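You operate a simulated robot arm through the tools that you are given. There is no shell and no other tool.

You are at the controls of a simulated robot arm. One attempt, no reset.

Task
Lace the black belt end in the jig: seat it, clamp it, push the pin through.
Fine: draw the pin first and free the clamp last.

The check looks at the end state, three seconds after you hand in, the way a careful person would. Anything else that was tipped, shoved, dropped, spilled or broken makes it a failure.

Robot
A 6-joint arm with a two-finger parallel gripper, fixed in place. Base frame: the origin is at the foot of the arm, x ahead of it, y to its left, z up; the work surface is at about z = 0. Units: mm, rad, N and s.
With the tool pointing down near the work surface it reaches from about 240 to 580 mm from the base axis. Its first joint turns from -2.897 to 2.897 rad. Payload 1.5 kg.
Tool frame: the origin (TCP) lies between the finger pads and is the grasp point; the fingertips stand 30 mm ahead of it; z points along the fingers, y is the line along which they close. Largest opening 80 mm; finger width 17, thickness 12; the body of the gripper, 40 by 82 mm, starts 80 mm behind the TCP.
Orientation is told as [roll, pitch, yaw] about the base's x, y, z axes, in that order, counted from this pose: with the fingers straight down and closing along the base's y, the tool's x points along the base's -x, its y along +y and its z along -z.

Tools
- The arm moves only by the tool play_rows. Its argument "motion" is a list of rows, each a list of 6 numbers: the shift along the tool's x, y, z in units of 300 mm (1.0 is 300 mm), then the turn, a rotation vector about the tool's x, y, z in units of 60 degrees (1.0 is 60 degrees). In form: [[x, y, z, wx, wy, wz], ...]. A call has 1 to 20 rows; each row is the pose to reach, as a shift and turn from the pose commanded when the call began, along the tool's axes at that moment. "gripper" is the opening, from 0 (shut) to 1 (fully open), set as the call begins (left out, the last holds). A call with a number of a shift or a turn outside -1 to 1 is refused whole. Each row takes 0.2 s and may step no farther than 50 mm and 0.15 rad from the row before; otherwise, or with a gripper value out of range, the whole call is refused. Where a pose cannot be reached the arm comes as near as it can. A force on the tool above 90 N (or 10 N above the force at the start of the call, whichever is more), or a blocked arm, ends the call early, and 0.2 s more pass. Each finger travels about 72 mm/s and halts on what it meets, pressing with about 34 N; the grip force reading is that of the motor and also rises with nothing between the fingers. The clock runs only during rows and for 0.2 s after the last one: add rows that repeat a pose to give the fingers time. It gives the time, the measured TCP pose, the force on the tool (base axes), the opening and the grip force at its end, in the units of the frame above (readings bear some noise), with the torque about the TCP (base axes, N m) and any sound that the robot's microphone picked up.
- Cameras (640 x 400 px; columns grow to the right, rows downward): "scene" is fixed at [412.3, 646, 767.5]; the picture's right is [-0.76, 0.65, 0.00], its down [0.53, 0.63, -0.57] and it looks along [-0.37, -0.43, -0.82] (base axes); focal length 346 px, centre (320, 200). "wrist" rides on the gripper at [72, -7, -122] in the tool frame; the picture's right is [0.09, 1.00, 0.00], its down [-0.84, 0.08, -0.54] and it looks along [-0.54, 0.05, 0.84] (tool axes); focal length 238 px, centre (320, 200). There is no depth. A picture from a camera that has moved, and an enlarged one, comes with that camera's place and axes in the base frame and with its lens. The place of the scene camera against the robot may be out by one fixed shift of up to 18 mm in any direction.
- grab_frame(camera): a new picture of that camera. It takes no simulated time.
- close_up(camera, box): a new picture of the part [left, top, right, bottom] of that camera's present view, enlarged. It takes no simulated time.
- hand_in(): hands the job in; it is judged then, once.

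Places have to be worked out from the pictures, the camera data and where the tool is seen. Open the gripper and draw the arm clear of the work before you hand the job in, unless the task says otherwise.

The tools are called after "Call:" as name(argument=value, ...) on one line, values as JSON. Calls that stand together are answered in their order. play_rows: Moves the arm, as the interface text tells. Its arguments: {"type":"object","properties":{"motion":{"type":"array","items":{"type":"array","items":{"type":"number"}}},"gripper":{"type":"number"}},"required":["motion"]} The other tools are called the same way: grab_frame (camera) takes a picture; close_up (camera, box) takes an enlarged picture of a part of a camera's view; hand_in () hands the job in.

At the start:

```text
clock: 0.0
ee_pos: [240.2, 260.1, 395.7]
ee_rot: [0.0, -0.003, 0.001]
force: [-0.7, -0.1, 0.0]
wrist_torque: [-0.01, -0.01, -0.03]
finger_gap: 80.0
grip_force: 0.0
```

scene: 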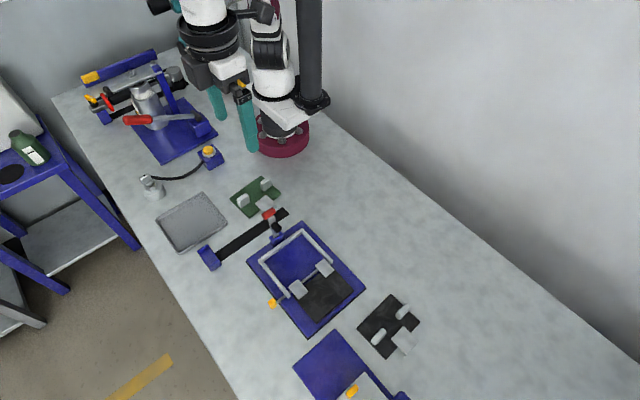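
wrist: 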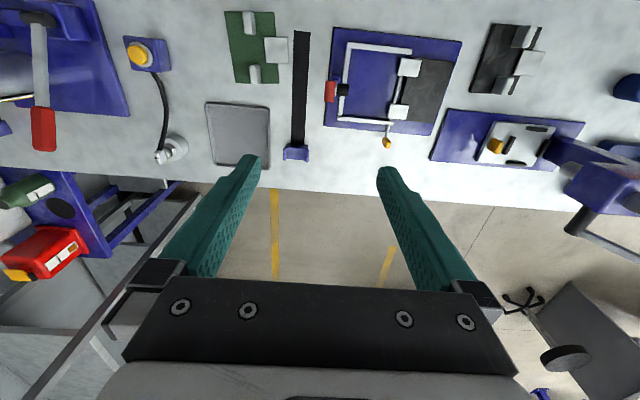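

I start by looking closely at the scene: the jig with a blue base, a white bail clamp, a red-handled pin, a black belt end and a green belt end are visible. I take enlarged views before moving.

Call:
close_up(camera="scene", box=[220, 170, 440, 400])

Call:
close_up(camera="wrist", box=[200, 0, 600, 200])

Call:
close_up(camera="scene", box=[60, 40, 300, 280])

```text
1.74 times, centred on (330, 285) of scene
camera zoom: at [412.3, 646.0, 767.5], right [-0.76, 0.65, 0.0], down [0.53, 0.63, -0.57], along [-0.37, -0.43, -0.82], focal length 602 px, centre (303, 52)
```

zoom: 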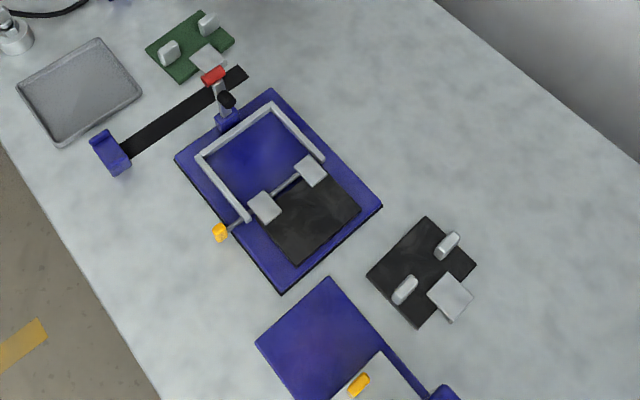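

```text
1.60 times, centred on (400, 100) of wrist
camera zoom: at [169.3, 253.6, 517.5], right [-0.09, 1.0, 0.0], down [0.84, 0.08, 0.54], along [0.54, 0.05, -0.84], focal length 381 px, centre (192, 360)
```

zoom: 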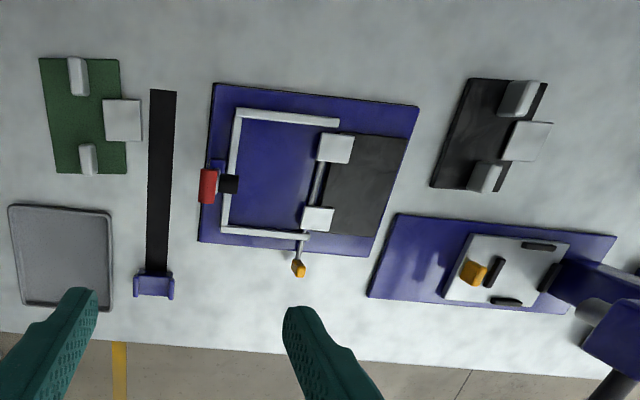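

```text
1.67 times, centred on (180, 160) of scene
camera zoom: at [412.3, 646.0, 767.5], right [-0.76, 0.65, 0.0], down [0.53, 0.63, -0.57], along [-0.37, -0.43, -0.82], focal length 577 px, centre (553, 267)
```

zoom: 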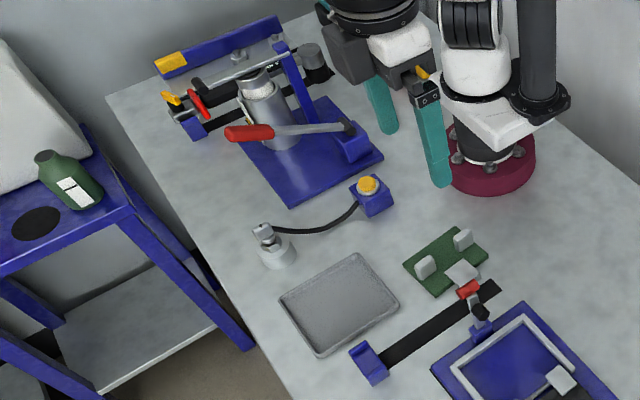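

The jig (blue base roughly x 137–311, y 275–515) holds a fixed belt half with two knuckles, a pin with a yellow head along x, and a toggle lever with a red grip. The black loose end lies near (165, 592). I zoom in further on each piece.

Call:
close_up(camera="scene", box=[240, 195, 370, 345])

Call:
close_up(camera="scene", box=[340, 280, 440, 370])

Call:
close_up(camera="wrist", box=[310, 20, 480, 160])

Call:
close_up(camera="wrist", box=[440, 10, 580, 130])

```text
2.67 times, centred on (305, 270) of scene
camera zoom: at [412.3, 646.0, 767.5], right [-0.76, 0.65, 0.0], down [0.53, 0.63, -0.57], along [-0.37, -0.43, -0.82], focal length 924 px, centre (360, 13)
```

zoom: 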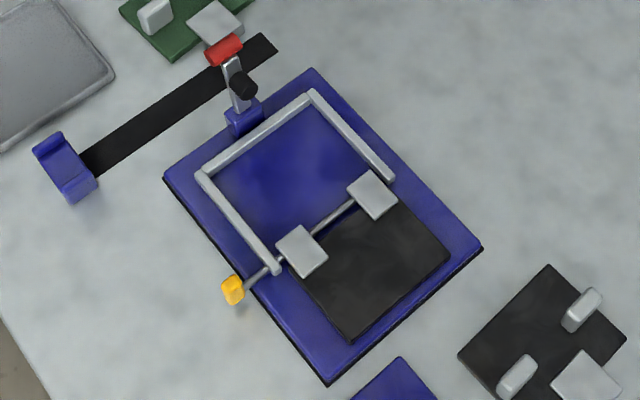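

```text
4.44 times, centred on (390, 325) of scene
camera zoom: at [412.3, 646.0, 767.5], right [-0.76, 0.65, 0.0], down [0.53, 0.63, -0.57], along [-0.37, -0.43, -0.82], focal length 1540 px, centre (9, -356)
```

zoom: 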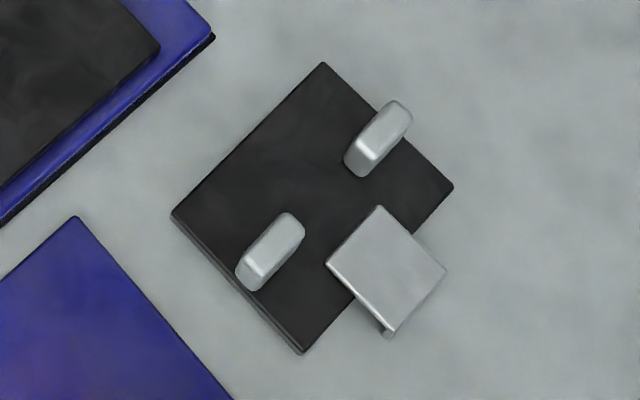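

```text
2.86 times, centred on (395, 90) of wrist
camera zoom: at [169.3, 253.6, 517.5], right [-0.09, 1.0, 0.0], down [0.84, 0.08, 0.54], along [0.54, 0.05, -0.84], focal length 681 px, centre (106, 514)
```

zoom: 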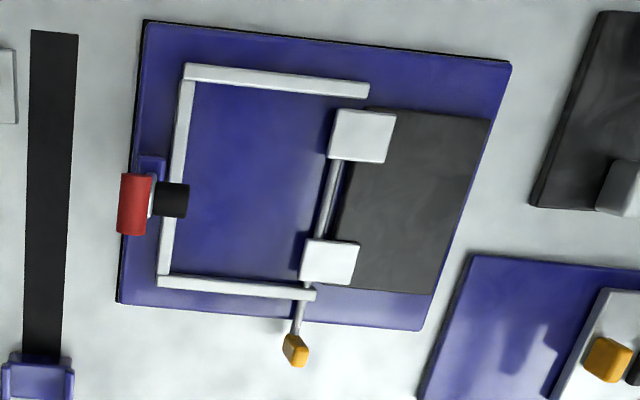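

```text
3.33 times, centred on (510, 70) of wrist
camera zoom: at [169.3, 253.6, 517.5], right [-0.09, 1.0, 0.0], down [0.84, 0.08, 0.54], along [0.54, 0.05, -0.84], focal length 794 px, centre (-313, 633)
```

zoom: 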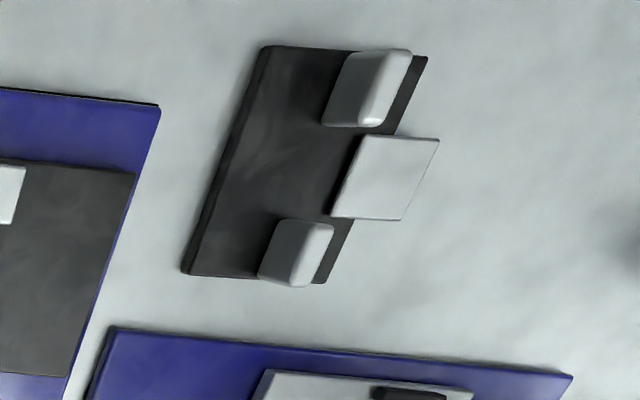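

The details are clear: a U-shaped locating fence, toggle arm upright at the −y end with black pad, and the loose end having two lugs and a hollow knuckle facing +y already. I move the arm back and left to view the jig from nearer with the wrist camera.

Call:
play_rows(motion=[[0.072, 0.069, 0.092, 0, 0, 0], [0.144, 0.138, 0.184, 0, 0, 0], [0.216, 0.207, 0.276, 0, 0, 0], [0.288, 0.276, 0.368, 0, 0, 0], [0.36, 0.345, 0.45, 0, 0, 0], [0.433, 0.413, 0.5, 0, 0, 0], [0.433, 0.413, 0.5, 0, 0, 0]])

Call:
grab_frame(camera="wrist")

Call:
grab_frame(camera="scene")

```text
clock: 1.6
ee_pos: [112.0, 385.3, 246.1]
ee_rot: [0.0, -0.003, 0.0]
force: [-0.3, 0.3, -0.4]
wrist_torque: [-0.04, 0.0, 0.02]
finger_gap: 79.9
grip_force: 0.1
```

```text
taken
camera wrist: at [40.7, 378.7, 367.1], right [-0.09, 1.0, 0.0], down [0.84, 0.08, 0.54], along [0.54, 0.05, -0.84], focal length 238 px, centre (320, 200)
```

wrist: 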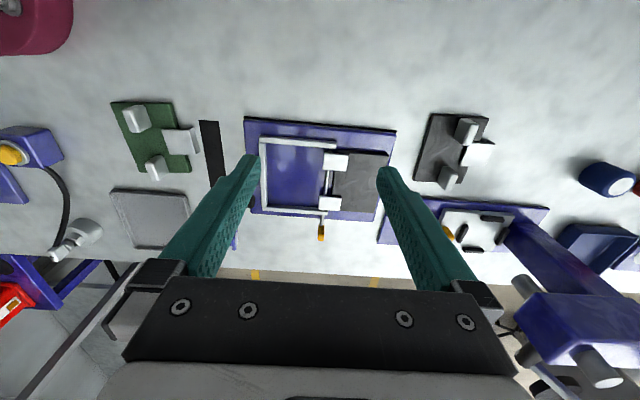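

```text
taken
```

scene: 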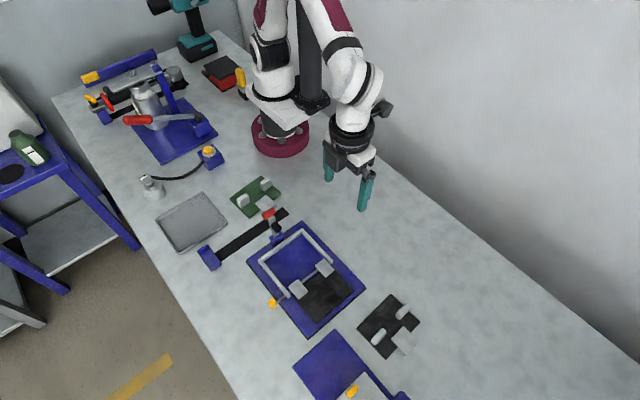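

The fingers frame the jig now. I take enlarged wrist views of the jig and the black end for measuring.

Call:
close_up(camera="wrist", box=[230, 110, 410, 250])

Call:
close_up(camera="wrist", box=[400, 100, 510, 200])

```text
2.86 times, centred on (320, 180) of wrist
camera zoom: at [40.7, 378.7, 367.1], right [-0.09, 1.0, 0.0], down [0.84, 0.08, 0.54], along [0.54, 0.05, -0.84], focal length 681 px, centre (320, 257)
```

zoom: 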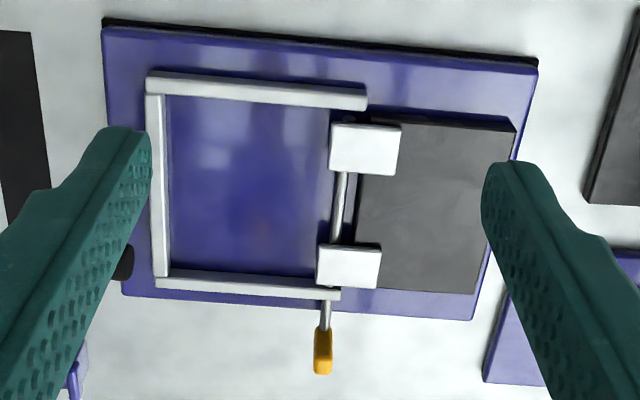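

```text
4.00 times, centred on (455, 150) of wrist
camera zoom: at [40.7, 378.7, 367.1], right [-0.09, 1.0, 0.0], down [0.84, 0.08, 0.54], along [0.54, 0.05, -0.84], focal length 953 px, centre (-220, 400)
```

zoom: 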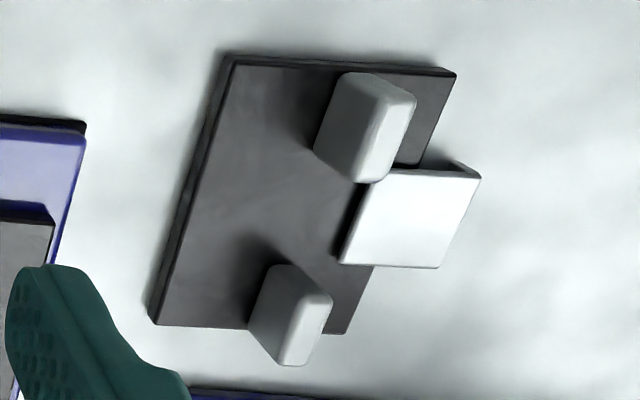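

From two views I triangulate the pin's yellow head near (324, 406, ~30) and the near knuckle top around z≈23–28. I move nearer above the jig for a more exact look, staying well above it.

Call:
play_rows(motion=[[-0.092, 0.018, 0.088, 0, 0, 0], [-0.184, 0.036, 0.176, 0, 0, 0], [-0.276, 0.054, 0.264, 0, 0, 0], [-0.367, 0.073, 0.353, 0, 0, 0], [-0.367, 0.073, 0.353, 0, 0, 0]])

Call:
grab_frame(camera="wrist")

Call:
close_up(camera="scene", box=[240, 195, 370, 345])

```text
clock: 2.8
ee_pos: [220.2, 405.1, 140.7]
ee_rot: [0.0, -0.003, 0.001]
force: [-0.3, -0.2, 0.7]
wrist_torque: [0.02, -0.01, -0.02]
finger_gap: 79.8
grip_force: 0.0
```

```text
taken
camera wrist: at [149.2, 398.4, 261.8], right [-0.09, 1.0, 0.0], down [0.84, 0.08, 0.54], along [0.54, 0.05, -0.84], focal length 238 px, centre (320, 200)
```

wrist: 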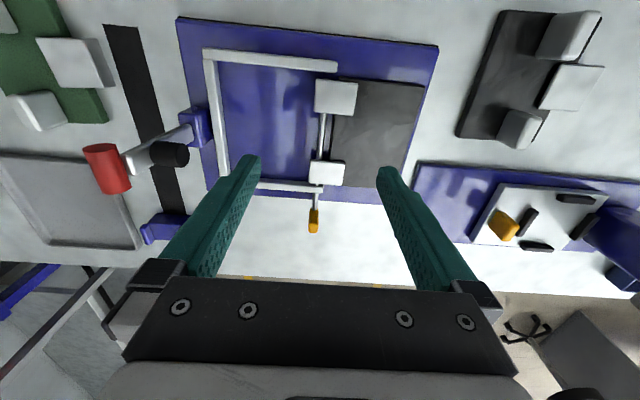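

```text
2.67 times, centred on (305, 270) of scene
camera zoom: at [412.3, 646.0, 767.5], right [-0.76, 0.65, 0.0], down [0.53, 0.63, -0.57], along [-0.37, -0.43, -0.82], focal length 924 px, centre (360, 13)
```

zoom: 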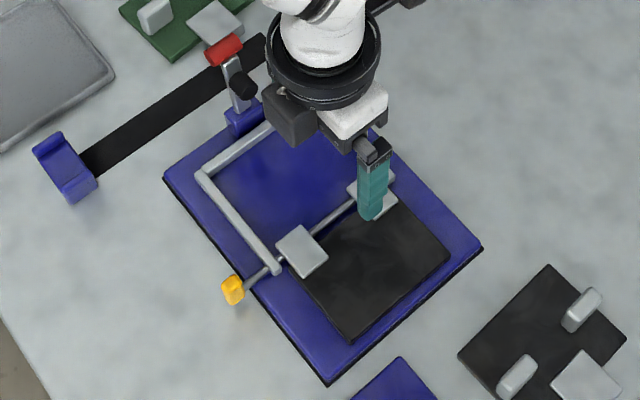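

A good close view; I enlarge the jig, the lever and the black end for measurement.

Call:
close_up(camera="wrist", box=[260, 60, 420, 240])

Call:
close_up(camera="wrist", box=[70, 80, 260, 250])

Call:
close_up(camera="wrist", box=[440, 0, 640, 150])

Call:
close_up(camera="wrist", box=[170, 10, 450, 200])

```text
2.22 times, centred on (340, 150) of wrist
camera zoom: at [149.2, 398.4, 261.8], right [-0.09, 1.0, 0.0], down [0.84, 0.08, 0.54], along [0.54, 0.05, -0.84], focal length 530 px, centre (276, 311)
```

zoom: 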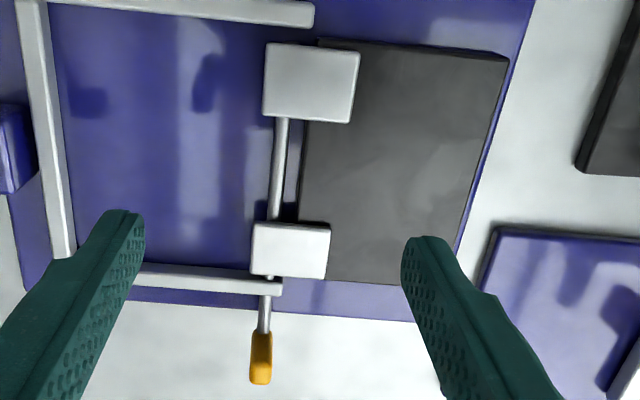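

```text
2.35 times, centred on (165, 165) of wrist
camera zoom: at [149.2, 398.4, 261.8], right [-0.09, 1.0, 0.0], down [0.84, 0.08, 0.54], along [0.54, 0.05, -0.84], focal length 561 px, centre (685, 282)
```

zoom: 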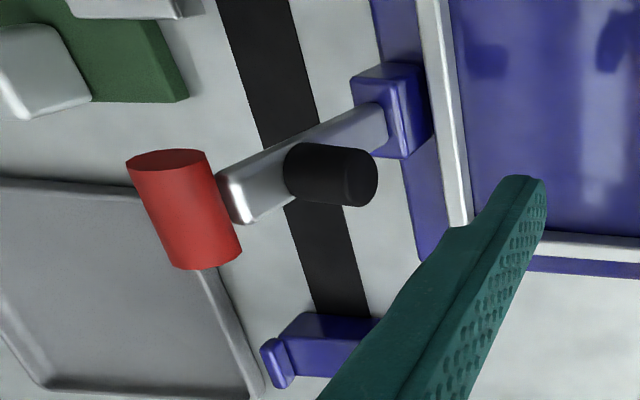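

```text
2.67 times, centred on (540, 75) of wrist
camera zoom: at [149.2, 398.4, 261.8], right [-0.09, 1.0, 0.0], down [0.84, 0.08, 0.54], along [0.54, 0.05, -0.84], focal length 636 px, centre (-267, 533)
```

zoom: 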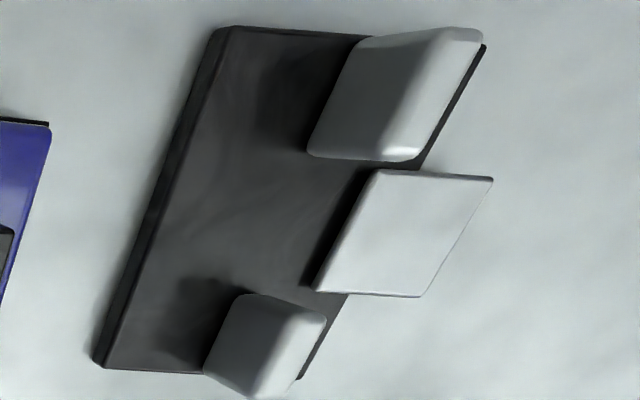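

```text
2.11 times, centred on (310, 105) of wrist
camera zoom: at [149.2, 398.4, 261.8], right [-0.09, 1.0, 0.0], down [0.84, 0.08, 0.54], along [0.54, 0.05, -0.84], focal length 502 px, centre (341, 400)
```

zoom: 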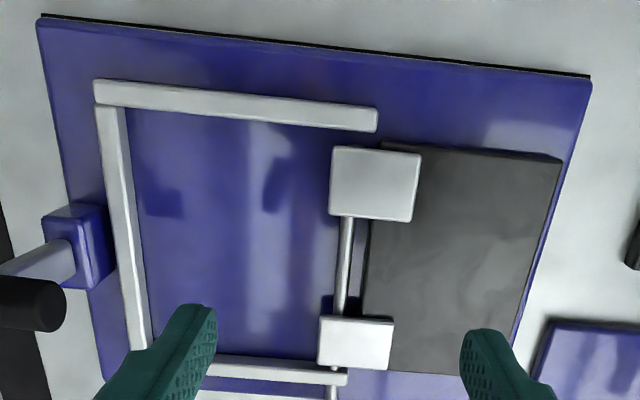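

From the views I judge: lever pivot near (223, 290, 30), red grip near (224, 274, 128), pad near (224, 296, 99); pin head near (324, 406, ~33); black end x 110–217, y 550–634 with lugs long in x. I move over the pin head to inspect it nearer.

Call:
play_rows(motion=[[-0.1, 0.003, 0.02, 0, 0, 0], [-0.2, 0.005, 0.04, 0, 0, 0], [-0.27, 0.007, 0.06, 0, 0, 0], [-0.27, 0.007, 0.06, 0, 0, 0]])

Call:
grab_frame(camera="wrist")

Call:
close_up(camera="wrist", box=[250, 60, 390, 220])

```text
clock: 3.8
ee_pos: [302.2, 406.1, 123.8]
ee_rot: [0.001, -0.002, -0.001]
force: [0.6, 0.3, -0.1]
wrist_torque: [0.01, 0.01, 0.02]
finger_gap: 79.8
grip_force: 0.0
```

```text
taken
camera wrist: at [229.9, 400.7, 243.3], right [-0.09, 1.0, 0.0], down [0.84, 0.08, 0.54], along [0.54, 0.05, -0.84], focal length 238 px, centre (320, 200)
```

wrist: 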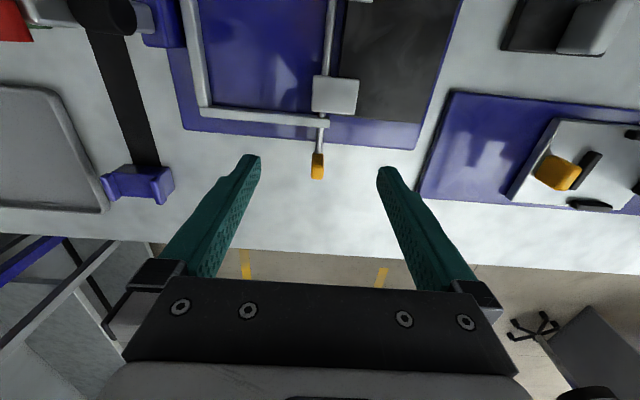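

```text
2.50 times, centred on (320, 140) of wrist
camera zoom: at [229.9, 400.7, 243.3], right [-0.09, 1.0, 0.0], down [0.84, 0.08, 0.54], along [0.54, 0.05, -0.84], focal length 596 px, centre (320, 350)
```

zoom: 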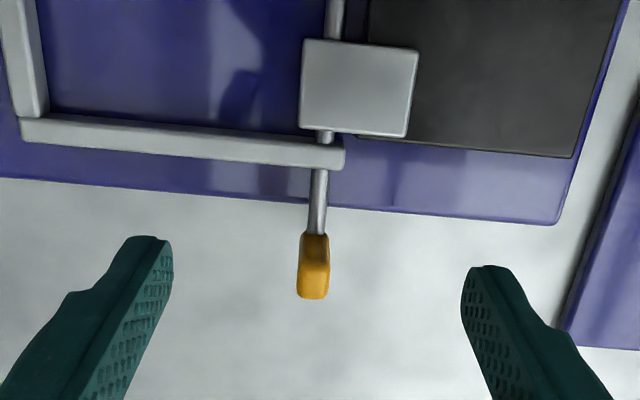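

The pin shaft (about 6.5 mm) runs through the fence leg and near knuckle, its head spanning x≈317–337 at y≈407. I go down around the head with open fingers, tips ending about 10 mm above the table.

Call:
play_rows(motion=[[-0.083, 0.002, 0.0, 0, 0, 0], [-0.083, 0.002, 0.1, 0, 0, 0], [-0.083, 0.002, 0.2, 0, 0, 0], [-0.083, 0.002, 0.275, 0, 0, 0], [-0.083, 0.002, 0.275, 0, 0, 0]])

Call:
grab_frame(camera="wrist")

Call:
close_up(camera="scene", box=[230, 240, 330, 330])

```text
clock: 5.0
ee_pos: [326.4, 408.8, 41.5]
ee_rot: [0.0, -0.002, 0.001]
force: [-0.4, 0.3, 0.7]
wrist_torque: [-0.01, -0.02, -0.02]
finger_gap: 79.9
grip_force: 0.1
```

```text
taken
camera wrist: at [255.3, 401.8, 162.2], right [-0.09, 1.0, 0.0], down [0.84, 0.08, 0.54], along [0.54, 0.05, -0.84], focal length 238 px, centre (320, 200)
```

wrist: 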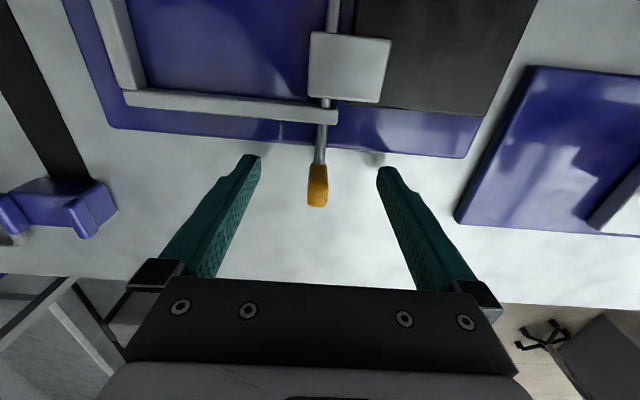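

```text
4.44 times, centred on (280, 285) of scene
camera zoom: at [412.3, 646.0, 767.5], right [-0.76, 0.65, 0.0], down [0.53, 0.63, -0.57], along [-0.37, -0.43, -0.82], focal length 1540 px, centre (498, -178)
```

zoom: 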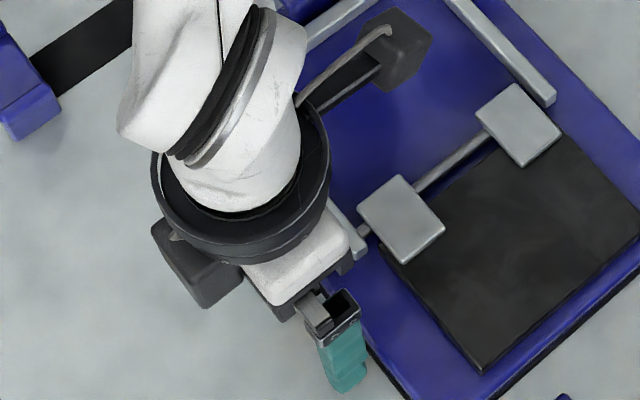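

The head sits centred between the fingers in the image (tips at columns 252 and 385, head at 318). I close the gripper in place, giving it time.

Call:
play_rows(motion=[[0, 0, 0, 0, 0, 0], [0, 0, 0, 0, 0, 0], [0, 0, 0, 0, 0, 0], [0, 0, 0, 0, 0, 0]], gripper=0)

Call:
grab_frame(camera="wrist")

```text
clock: 6.0
ee_pos: [327.4, 405.3, 40.8]
ee_rot: [-0.003, -0.001, -0.002]
force: [0.7, -29.9, 11.8]
wrist_torque: [0.14, 0.29, 0.03]
finger_gap: 11.4
grip_force: 29.0
```

```text
taken
camera wrist: at [255.7, 400.9, 162.3], right [-0.09, 1.0, 0.0], down [0.84, 0.08, 0.54], along [0.54, 0.05, -0.84], focal length 238 px, centre (320, 200)
```

wrist: 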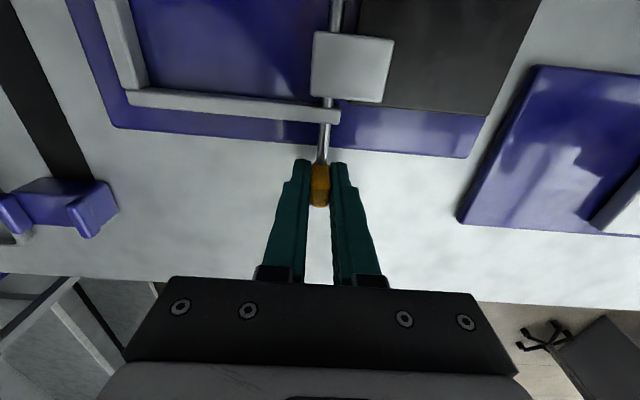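

The head is gripped (11.4 mm), but the tool feels −30 N in y, so the commanded pose is a bit too far in +y. I relax it by shifting about 2.5 mm in −y and check the force.

Call:
play_rows(motion=[[0, -0.005, 0, 0, 0, 0], [0, -0.0085, 0, 0, 0, 0], [0, -0.0085, 0, 0, 0, 0]])

```text
clock: 6.8
ee_pos: [327.0, 406.5, 40.2]
ee_rot: [0.002, -0.004, 0.002]
force: [0.4, 16.8, 0.5]
wrist_torque: [-0.08, 0.11, -0.05]
finger_gap: 11.5
grip_force: 28.7
```

Now +17 N, so the neutral is about 0.9 mm back. I shift +0.9 mm in y and begin drawing the pin in +x (tool −x) by about 10 mm.

Call:
play_rows(motion=[[0, 0.003, 0, 0, 0, 0], [0, 0.003, 0, 0, 0, 0], [-0.015, 0.003, 0, 0, 0, 0], [-0.033, 0.003, 0, 0, 0, 0], [-0.033, 0.003, 0, 0, 0, 0]])

Call:
grab_frame(camera="wrist")

```text
clock: 8.0
ee_pos: [338.2, 407.2, 40.2]
ee_rot: [0.002, -0.004, 0.001]
force: [0.4, 14.7, 12.6]
wrist_torque: [-0.07, 0.56, -0.06]
finger_gap: 11.4
grip_force: 29.0
```

```text
taken
camera wrist: at [266.7, 400.0, 162.1], right [-0.09, 1.0, 0.0], down [0.83, 0.08, 0.54], along [0.54, 0.05, -0.84], focal length 238 px, centre (320, 200)
```

wrist: 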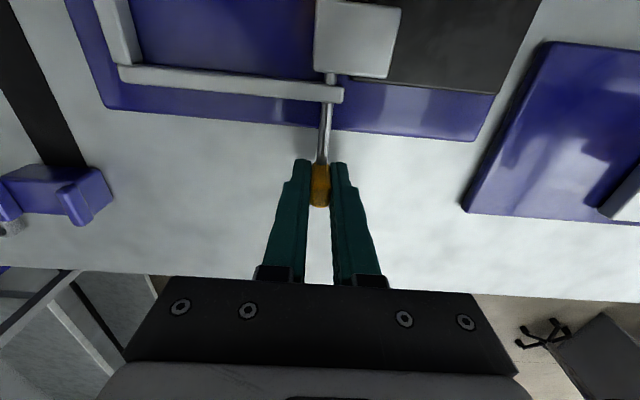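

The pin slides with the tool; I correct +0.8 mm in y and +0.7 mm in z and draw it further to about x = 400.

Call:
play_rows(motion=[[-0.03, 0.0027, -0.0022, 0, 0, 0], [-0.06, 0.0027, -0.0022, 0, 0, 0], [-0.09, 0.0027, -0.0022, 0, 0, 0], [-0.12, 0.0027, -0.0022, 0, 0, 0], [-0.15, 0.0027, -0.0022, 0, 0, 0], [-0.15, 0.0027, -0.0022, 0, 0, 0]])

Call:
close_up(camera="scene", box=[230, 230, 370, 330])

Call:
grab_frame(camera="wrist")

```text
clock: 9.4
ee_pos: [384.0, 406.7, 41.3]
ee_rot: [-0.002, -0.001, -0.003]
force: [0.9, -15.5, 15.7]
wrist_torque: [0.08, 0.3, 0.03]
finger_gap: 11.6
grip_force: 29.4
```

```text
4.00 times, centred on (300, 280) of scene
camera zoom: at [412.3, 646.0, 767.5], right [-0.76, 0.65, 0.0], down [0.53, 0.63, -0.57], along [-0.37, -0.43, -0.82], focal length 1386 px, centre (400, -120)
```

zoom: 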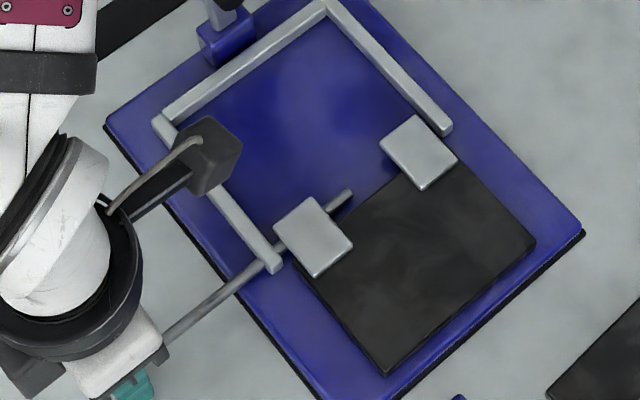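

```text
taken
camera wrist: at [311.9, 400.6, 162.1], right [-0.09, 1.0, 0.0], down [0.84, 0.08, 0.54], along [0.54, 0.05, -0.84], focal length 238 px, centre (320, 200)
```

wrist: 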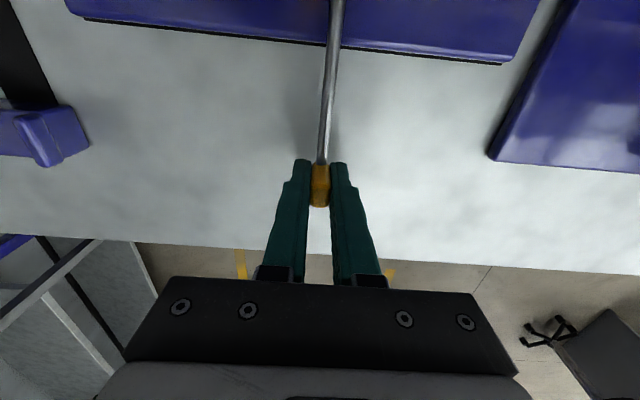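

The tip still protrudes about 13 mm into the gap, so about 20 mm more draw is needed to have it just inside the near knuckle. I take back the y correction, raise slightly, and continue to x ≈ 404.

Call:
play_rows(motion=[[-0.02, -0.0027, -0.0025, 0, 0, 0], [-0.045, -0.0027, -0.0025, 0, 0, 0], [-0.067, -0.0027, -0.0025, 0, 0, 0], [-0.067, -0.0027, -0.0025, 0, 0, 0]])

Call:
close_up(camera="scene", box=[230, 230, 370, 330])

```text
clock: 10.4
ee_pos: [402.6, 407.1, 40.7]
ee_rot: [-0.001, 0.0, 0.001]
force: [0.1, -4.9, -1.4]
wrist_torque: [0.11, -0.5, 0.02]
finger_gap: 11.6
grip_force: 28.8
```

```text
4.00 times, centred on (300, 280) of scene
camera zoom: at [412.3, 646.0, 767.5], right [-0.76, 0.65, 0.0], down [0.53, 0.63, -0.57], along [-0.37, -0.43, -0.82], focal length 1386 px, centre (400, -120)
```

zoom: 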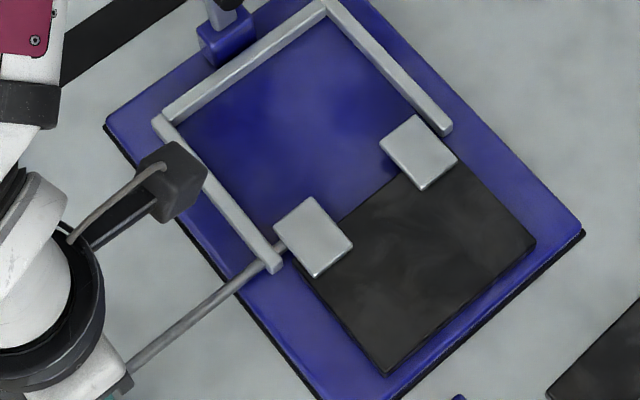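

The tip has vanished into the near knuckle and forces are near zero. I open the gripper to release the head and rise straight up.

Call:
play_rows(motion=[[0, 0, 0, 0, 0, 0], [0, 0, 0, 0, 0, 0], [0, 0, 0, 0, 0, 0], [0, 0, -0.1, 0, 0, 0], [0, 0, -0.25, 0, 0, 0], [0, 0, -0.4, 0, 0, 0], [0, 0, -0.4, 0, 0, 0]], gripper=0.6)

Call:
grab_frame(camera="wrist")

Call:
close_up(camera="scene", box=[210, 200, 370, 340])

```text
clock: 12.0
ee_pos: [402.4, 406.6, 158.9]
ee_rot: [0.0, -0.002, 0.001]
force: [-0.8, 0.0, 0.5]
wrist_torque: [-0.03, 0.0, -0.03]
finger_gap: 48.0
grip_force: 0.0
```

```text
taken
camera wrist: at [331.2, 399.7, 281.7], right [-0.09, 1.0, 0.0], down [0.84, 0.08, 0.54], along [0.54, 0.05, -0.84], focal length 238 px, centre (320, 200)
```

wrist: 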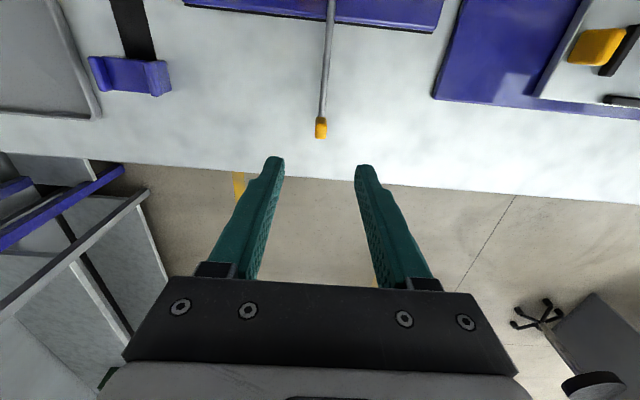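

```text
2.86 times, centred on (290, 270) of scene
camera zoom: at [412.3, 646.0, 767.5], right [-0.76, 0.65, 0.0], down [0.53, 0.63, -0.57], along [-0.37, -0.43, -0.82], focal length 990 px, centre (406, 0)
```

zoom: 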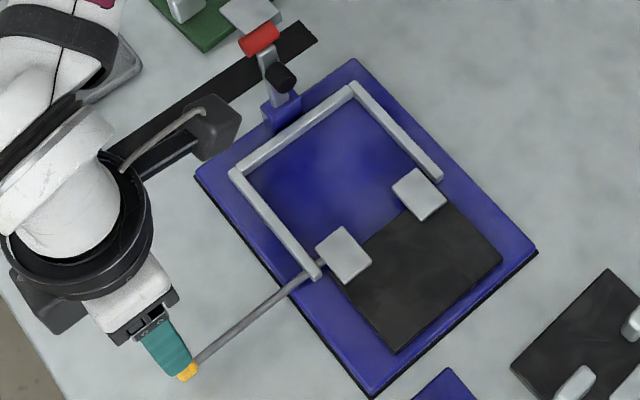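

The pin rests safely in its bores with the head near (402, 407). Now I swing over toward the black end, rising and turning the tool +90° yaw so that the fingers close along x and the camera looks outward along +y.

Call:
play_rows(motion=[[0.06, 0.0, -0.15, 0, 0, -0.125], [0.16, 0.03, -0.2, 0, 0, -0.25], [0.28, 0.07, -0.2, 0, 0, -0.375], [0.4, 0.11, -0.2, 0, 0, -0.5], [0.52, 0.15, -0.2, 0, 0, -0.625], [0.63, 0.19, -0.2, 0, 0, -0.75], [0.72, 0.22, -0.2, 0, 0, -0.875], [0.79, 0.243, -0.2, 0, 0, -1.0]])

Call:
play_rows(motion=[[0, 0, 0, 0, 0, -0.125], [0, 0, 0, 0, 0, -0.25], [0, 0, 0, 0, 0, -0.375], [0, 0, 0, 0, 0, -0.5], [0, 0, 0, 0, 0, -0.5]])

Call:
grab_frame(camera="wrist")

Call:
grab_frame(camera="scene")

```text
clock: 13.8
ee_pos: [165.4, 480.9, 221.3]
ee_rot: [-0.004, 0.0, 1.049]
force: [0.4, -1.0, -0.8]
wrist_torque: [0.0, -0.01, -0.02]
finger_gap: 47.9
grip_force: 0.1
```

```text
clock: 15.0
ee_pos: [165.8, 478.5, 221.4]
ee_rot: [-0.002, 0.001, 1.573]
force: [0.3, -0.5, -0.2]
wrist_torque: [0.03, 0.01, -0.01]
finger_gap: 48.1
grip_force: 0.1
```

```text
taken
camera wrist: at [172.4, 407.9, 342.3], right [-1.0, -0.09, 0.0], down [-0.08, 0.84, 0.54], along [-0.05, 0.54, -0.84], focal length 238 px, centre (320, 200)
```

wrist: 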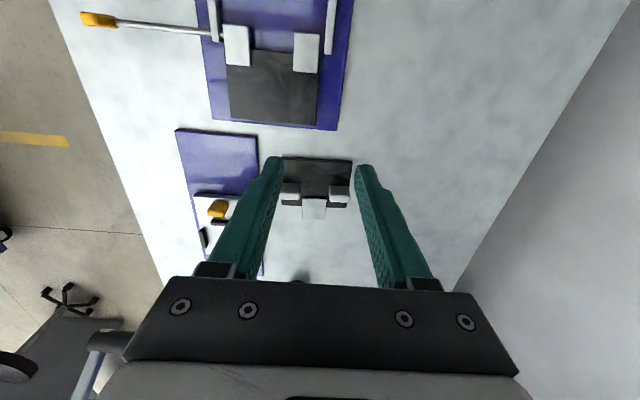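

```text
taken
```

scene: 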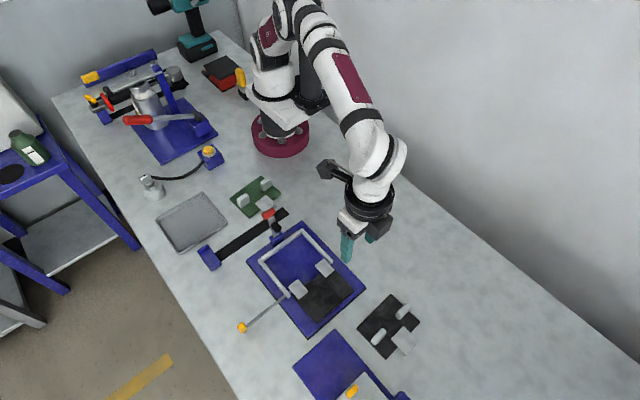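

The black end is now in view between the fingers. I enlarge it.

Call:
close_up(camera="wrist", box=[260, 140, 380, 230])

Call:
close_up(camera="wrist", box=[180, 0, 380, 140])

```text
4.44 times, centred on (320, 185) of wrist
camera zoom: at [172.4, 407.9, 342.3], right [-1.0, -0.09, 0.0], down [-0.08, 0.84, 0.54], along [-0.05, 0.54, -0.84], focal length 1059 px, centre (320, 267)
```

zoom: 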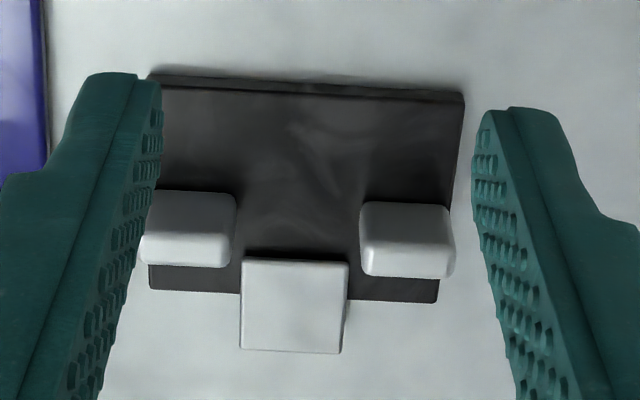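

```text
2.86 times, centred on (280, 70) of wrist
camera zoom: at [172.4, 407.9, 342.3], right [-1.0, -0.09, 0.0], down [-0.08, 0.84, 0.54], along [-0.05, 0.54, -0.84], focal length 681 px, centre (434, 571)
```

zoom: 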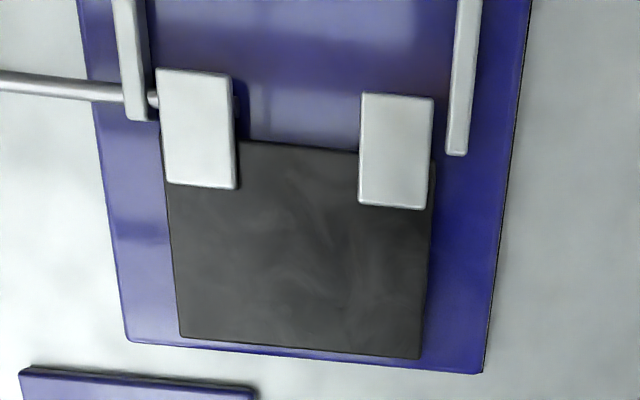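

I notice something tiny at the inner edge of the near knuckle; I check whether the pin tip still protrudes.

Call:
close_up(camera="wrist", box=[210, 15, 330, 75])

Call:
close_up(camera="scene", box=[270, 245, 350, 315])

```text
5.33 times, centred on (270, 45) of wrist
camera zoom: at [172.4, 407.9, 342.3], right [-1.0, -0.09, 0.0], down [-0.08, 0.84, 0.54], along [-0.05, 0.54, -0.84], focal length 1271 px, centre (587, 1027)
```

zoom: 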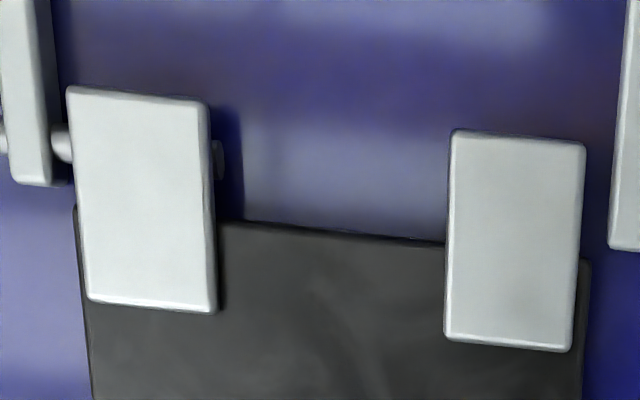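

```text
5.71 times, centred on (310, 280) of scene
camera zoom: at [412.3, 646.0, 767.5], right [-0.76, 0.65, 0.0], down [0.53, 0.63, -0.57], along [-0.37, -0.43, -0.82], focal length 1980 px, centre (377, -257)
```

zoom: 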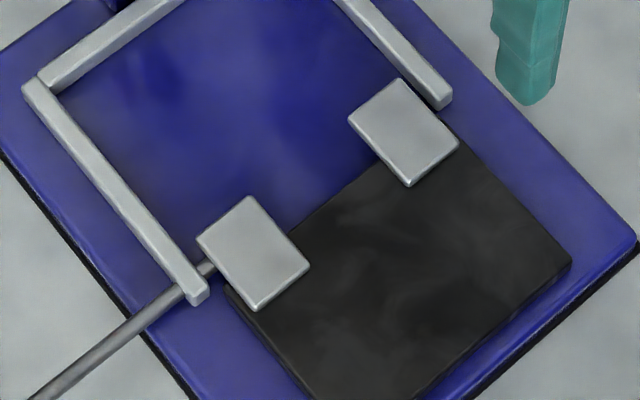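

The tip looks flush with or slightly proud of the knuckle's inner face, so I will draw it several mm further for safety. I swing back over the head, turning the tool back to yaw 0.

Call:
play_rows(motion=[[0.03, -0.1, 0, 0, 0, 0.125], [0.06, -0.2, 0, 0, 0, 0.25], [0.09, -0.3, 0, 0, 0, 0.375], [0.12, -0.4, 0, 0, 0, 0.5], [0.15, -0.5, 0, 0, 0, 0.625], [0.18, -0.6, 0, 0, 0, 0.75], [0.21, -0.7, 0, 0, 0, 0.875], [0.239, -0.789, 0.05, 0, 0, 1.0]])

Call:
play_rows(motion=[[0, 0, 0, 0, 0, 0.125], [0, 0, 0.05, 0, 0, 0.25], [0, 0, 0.1, 0, 0, 0.375], [0, 0, 0.15, 0, 0, 0.5], [0, 0, 0.15, 0, 0, 0.5]])

Call:
grab_frame(camera="wrist")

```text
clock: 16.8
ee_pos: [395.7, 405.1, 204.6]
ee_rot: [0.001, -0.004, 0.521]
force: [0.0, -0.4, 0.9]
wrist_torque: [0.03, -0.01, -0.04]
finger_gap: 48.3
grip_force: 0.0
out of reach, approached as far as the arm can: row 8
```

```text
clock: 18.0
ee_pos: [395.8, 407.3, 159.5]
ee_rot: [0.0, -0.003, -0.002]
force: [0.1, 0.3, -0.1]
wrist_torque: [-0.01, 0.03, 0.04]
finger_gap: 47.9
grip_force: 0.0
```

```text
taken
camera wrist: at [324.5, 400.9, 281.1], right [-0.09, 1.0, 0.0], down [0.84, 0.08, 0.54], along [0.54, 0.05, -0.84], focal length 238 px, centre (320, 200)
```

wrist: 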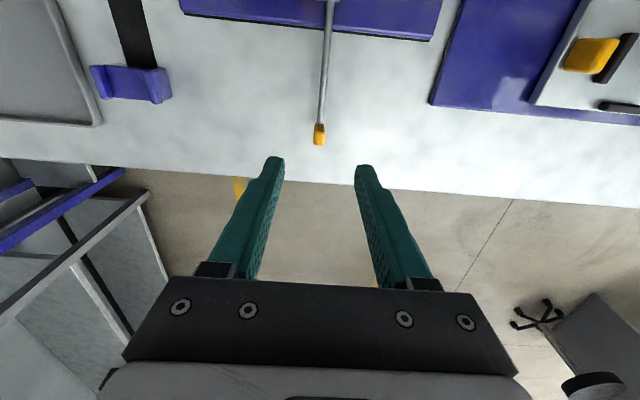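

I am above the head again (the reach limit cut x slightly). I descend around the head at x ≈ 402 and close.

Call:
play_rows(motion=[[-0.012, -0.001, 0.1, 0, 0, 0], [-0.022, -0.001, 0.2, 0, 0, 0], [-0.022, -0.001, 0.3, 0, 0, 0], [-0.022, -0.001, 0.393, 0, 0, 0], [-0.022, -0.001, 0.393, 0, 0, 0]])

Call:
play_rows(motion=[[0, 0, 0, 0, 0, 0], [0, 0, 0, 0, 0, 0], [0, 0, 0, 0, 0, 0]], gripper=0)

```text
clock: 19.2
ee_pos: [402.7, 408.6, 41.9]
ee_rot: [-0.001, -0.002, 0.001]
force: [0.5, -0.4, 0.5]
wrist_torque: [-0.03, 0.01, 0.01]
finger_gap: 47.5
grip_force: 0.1
```

```text
clock: 20.0
ee_pos: [406.1, 406.8, 41.6]
ee_rot: [-0.004, -0.002, -0.003]
force: [-0.5, -27.7, 7.2]
wrist_torque: [0.09, 0.17, 0.06]
finger_gap: 11.9
grip_force: 28.3
```

Gripped again; y force −28 N calls for −1.5 mm. I shift that and draw 7 mm further in +x.

Call:
play_rows(motion=[[0, -0.005, 0, 0, 0, 0], [-0.012, -0.005, -0.001, 0, 0, 0], [-0.024, -0.005, -0.001, 0, 0, 0], [-0.024, -0.005, -0.001, 0, 0, 0]])

Call:
close_up(camera="scene", box=[230, 230, 370, 330])

```text
clock: 21.0
ee_pos: [410.2, 406.6, 41.7]
ee_rot: [0.003, -0.002, 0.0]
force: [0.7, 18.7, -0.2]
wrist_torque: [-0.16, 0.12, -0.13]
finger_gap: 11.6
grip_force: 28.9
```

```text
4.00 times, centred on (300, 280) of scene
camera zoom: at [412.3, 646.0, 767.5], right [-0.76, 0.65, 0.0], down [0.53, 0.63, -0.57], along [-0.37, -0.43, -0.82], focal length 1386 px, centre (400, -120)
```

zoom: 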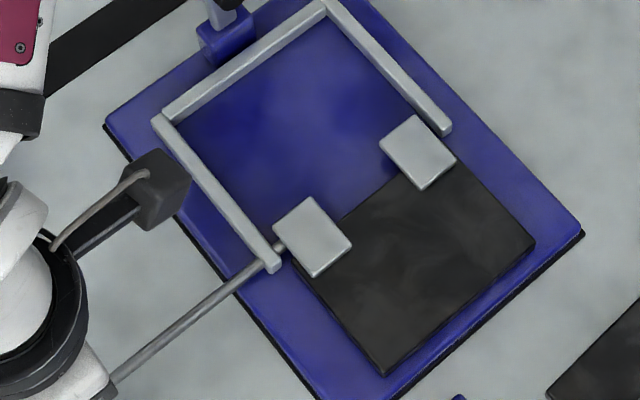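

The pin moved about 7 mm more. I ease the side load (+0.9 mm y), open and rise.

Call:
play_rows(motion=[[0, 0.003, 0, 0, 0, 0], [0, 0.003, 0, 0, 0, 0]])

Call:
play_rows(motion=[[0, 0, 0, 0, 0, 0], [0, 0, 0, 0, 0, 0], [0, 0, 0, 0, 0, 0], [0, 0, -0.1, 0, 0, 0], [0, 0, -0.25, 0, 0, 0], [0.05, 0, -0.4, 0, 0, 0], [0.1, 0, -0.5, 0, 0, 0]], gripper=0.8)

Call:
grab_frame(camera="wrist")

```text
clock: 21.6
ee_pos: [410.8, 406.1, 42.3]
ee_rot: [0.001, -0.002, 0.0]
force: [-0.4, 9.1, 1.9]
wrist_torque: [0.07, 0.71, -0.06]
finger_gap: 11.5
grip_force: 29.2
```

```text
clock: 23.2
ee_pos: [380.6, 403.1, 192.7]
ee_rot: [0.0, 0.0, -0.001]
force: [0.7, 0.2, -0.4]
wrist_torque: [0.01, -0.01, -0.02]
finger_gap: 64.0
grip_force: 0.0
```

```text
taken
camera wrist: at [308.9, 396.8, 313.7], right [-0.09, 1.0, 0.0], down [0.84, 0.08, 0.54], along [0.54, 0.05, -0.84], focal length 238 px, centre (320, 200)
```

wrist: 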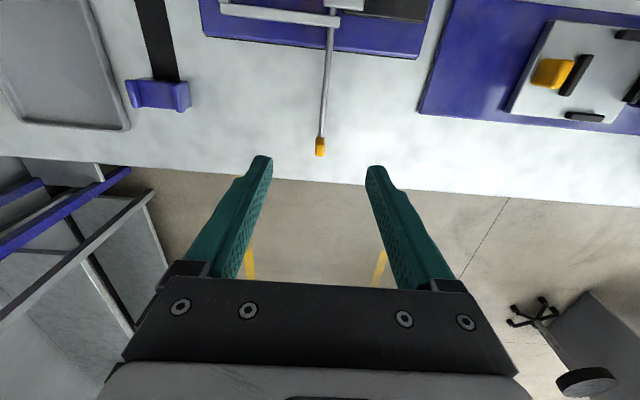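

Pin is released and steady. I swing back toward the black end, turning +90° yaw again at safe height.

Call:
play_rows(motion=[[0.08, 0.0, -0.05, 0, 0, -0.125], [0.17, 0.03, -0.095, 0, 0, -0.25], [0.28, 0.07, -0.095, 0, 0, -0.375], [0.38, 0.11, -0.095, 0, 0, -0.5], [0.48, 0.15, -0.095, 0, 0, -0.625], [0.57, 0.19, -0.095, 0, 0, -0.75], [0.65, 0.23, -0.095, 0, 0, -0.875], [0.717, 0.27, -0.095, 0, 0, -1.0]])

Call:
play_rows(motion=[[0, 0, 0, 0, 0, -0.125], [0, 0, 0, 0, 0, -0.25], [0, 0, 0, 0, 0, -0.375], [0, 0, 0, 0, 0, -0.5], [0, 0, 0, 0, 0, -0.5]])

Call:
close_up(camera="wrist", box=[180, 0, 360, 110])

```text
clock: 25.0
ee_pos: [164.6, 485.3, 221.1]
ee_rot: [-0.001, -0.002, 1.049]
force: [-0.4, 0.1, 0.3]
wrist_torque: [0.02, 0.02, 0.01]
finger_gap: 64.0
grip_force: 0.1
```

```text
clock: 26.2
ee_pos: [165.4, 486.3, 220.0]
ee_rot: [-0.004, -0.001, 1.572]
force: [0.2, 0.7, -0.4]
wrist_torque: [-0.03, -0.01, 0.01]
finger_gap: 64.1
grip_force: 0.1
```

```text
3.56 times, centred on (270, 55) of wrist
camera zoom: at [172.6, 414.3, 342.2], right [-1.0, -0.09, 0.0], down [-0.08, 0.84, 0.54], along [-0.05, 0.54, -0.84], focal length 848 px, centre (498, 716)
```

zoom: 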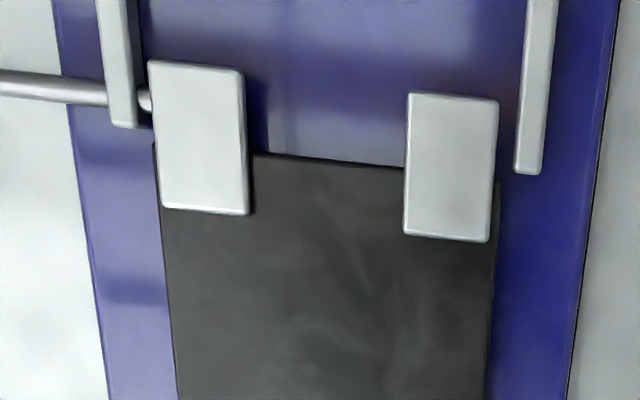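

The tip is now clear inside the near knuckle. Next I go nearer the black end at a 15° outward tilt to inspect lug geometry.

Call:
play_rows(motion=[[-0.05, 0.033, 0.067, 0, -0.07, 0], [-0.1, 0.067, 0.133, 0, -0.14, 0], [-0.15, 0.1, 0.2, 0, -0.2, 0], [-0.197, 0.133, 0.267, 0, -0.25, 0], [-0.197, 0.133, 0.267, 0, -0.25, 0]])

Call:
grab_frame(camera="wrist")

Call:
close_up(camera="scene", box=[330, 230, 460, 370])

```text
clock: 27.4
ee_pos: [124.7, 543.7, 141.4]
ee_rot: [-0.003, -0.261, 1.571]
force: [0.7, -0.2, 0.7]
wrist_torque: [0.01, 0.03, -0.01]
finger_gap: 63.9
grip_force: 0.1
```

```text
taken
camera wrist: at [131.5, 443.9, 239.7], right [-1.0, -0.09, -0.03], down [-0.08, 0.67, 0.74], along [-0.05, 0.74, -0.67], focal length 238 px, centre (320, 200)
```

wrist: 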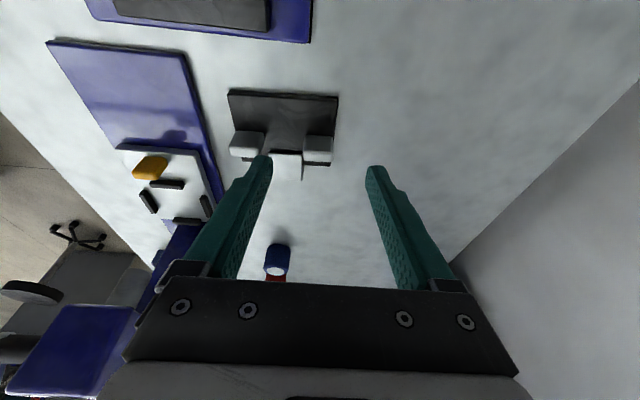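

```text
2.86 times, centred on (395, 300) of scene
camera zoom: at [412.3, 646.0, 767.5], right [-0.76, 0.65, 0.0], down [0.53, 0.63, -0.57], along [-0.37, -0.43, -0.82], focal length 990 px, centre (106, -86)
```

zoom: 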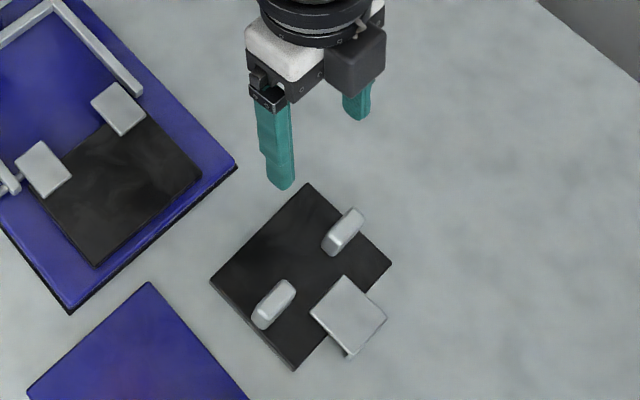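

Tilt works as expected. I enlarge the black end here.

Call:
close_up(camera="wrist", box=[220, 80, 350, 185])

Call:
close_up(camera="scene", box=[350, 285, 425, 365])

```text
3.81 times, centred on (285, 132) of wrist
camera zoom: at [131.5, 443.9, 239.7], right [-1.0, -0.09, -0.03], down [-0.08, 0.67, 0.74], along [-0.05, 0.74, -0.67], focal length 908 px, centre (453, 457)
```

zoom: 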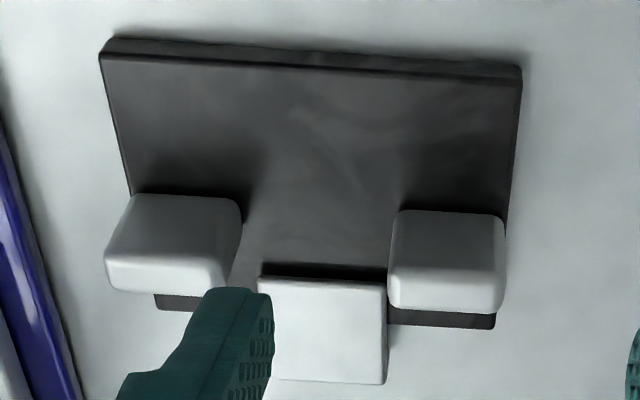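

```text
5.00 times, centred on (388, 325) of scene
camera zoom: at [412.3, 646.0, 767.5], right [-0.76, 0.65, 0.0], down [0.53, 0.63, -0.57], along [-0.37, -0.43, -0.82], focal length 1732 px, centre (-18, -425)
```

zoom: 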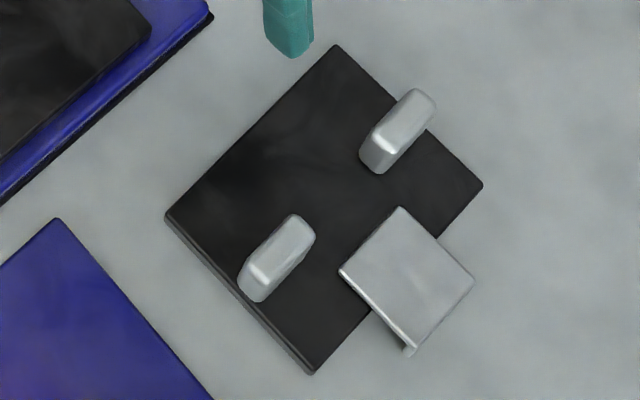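

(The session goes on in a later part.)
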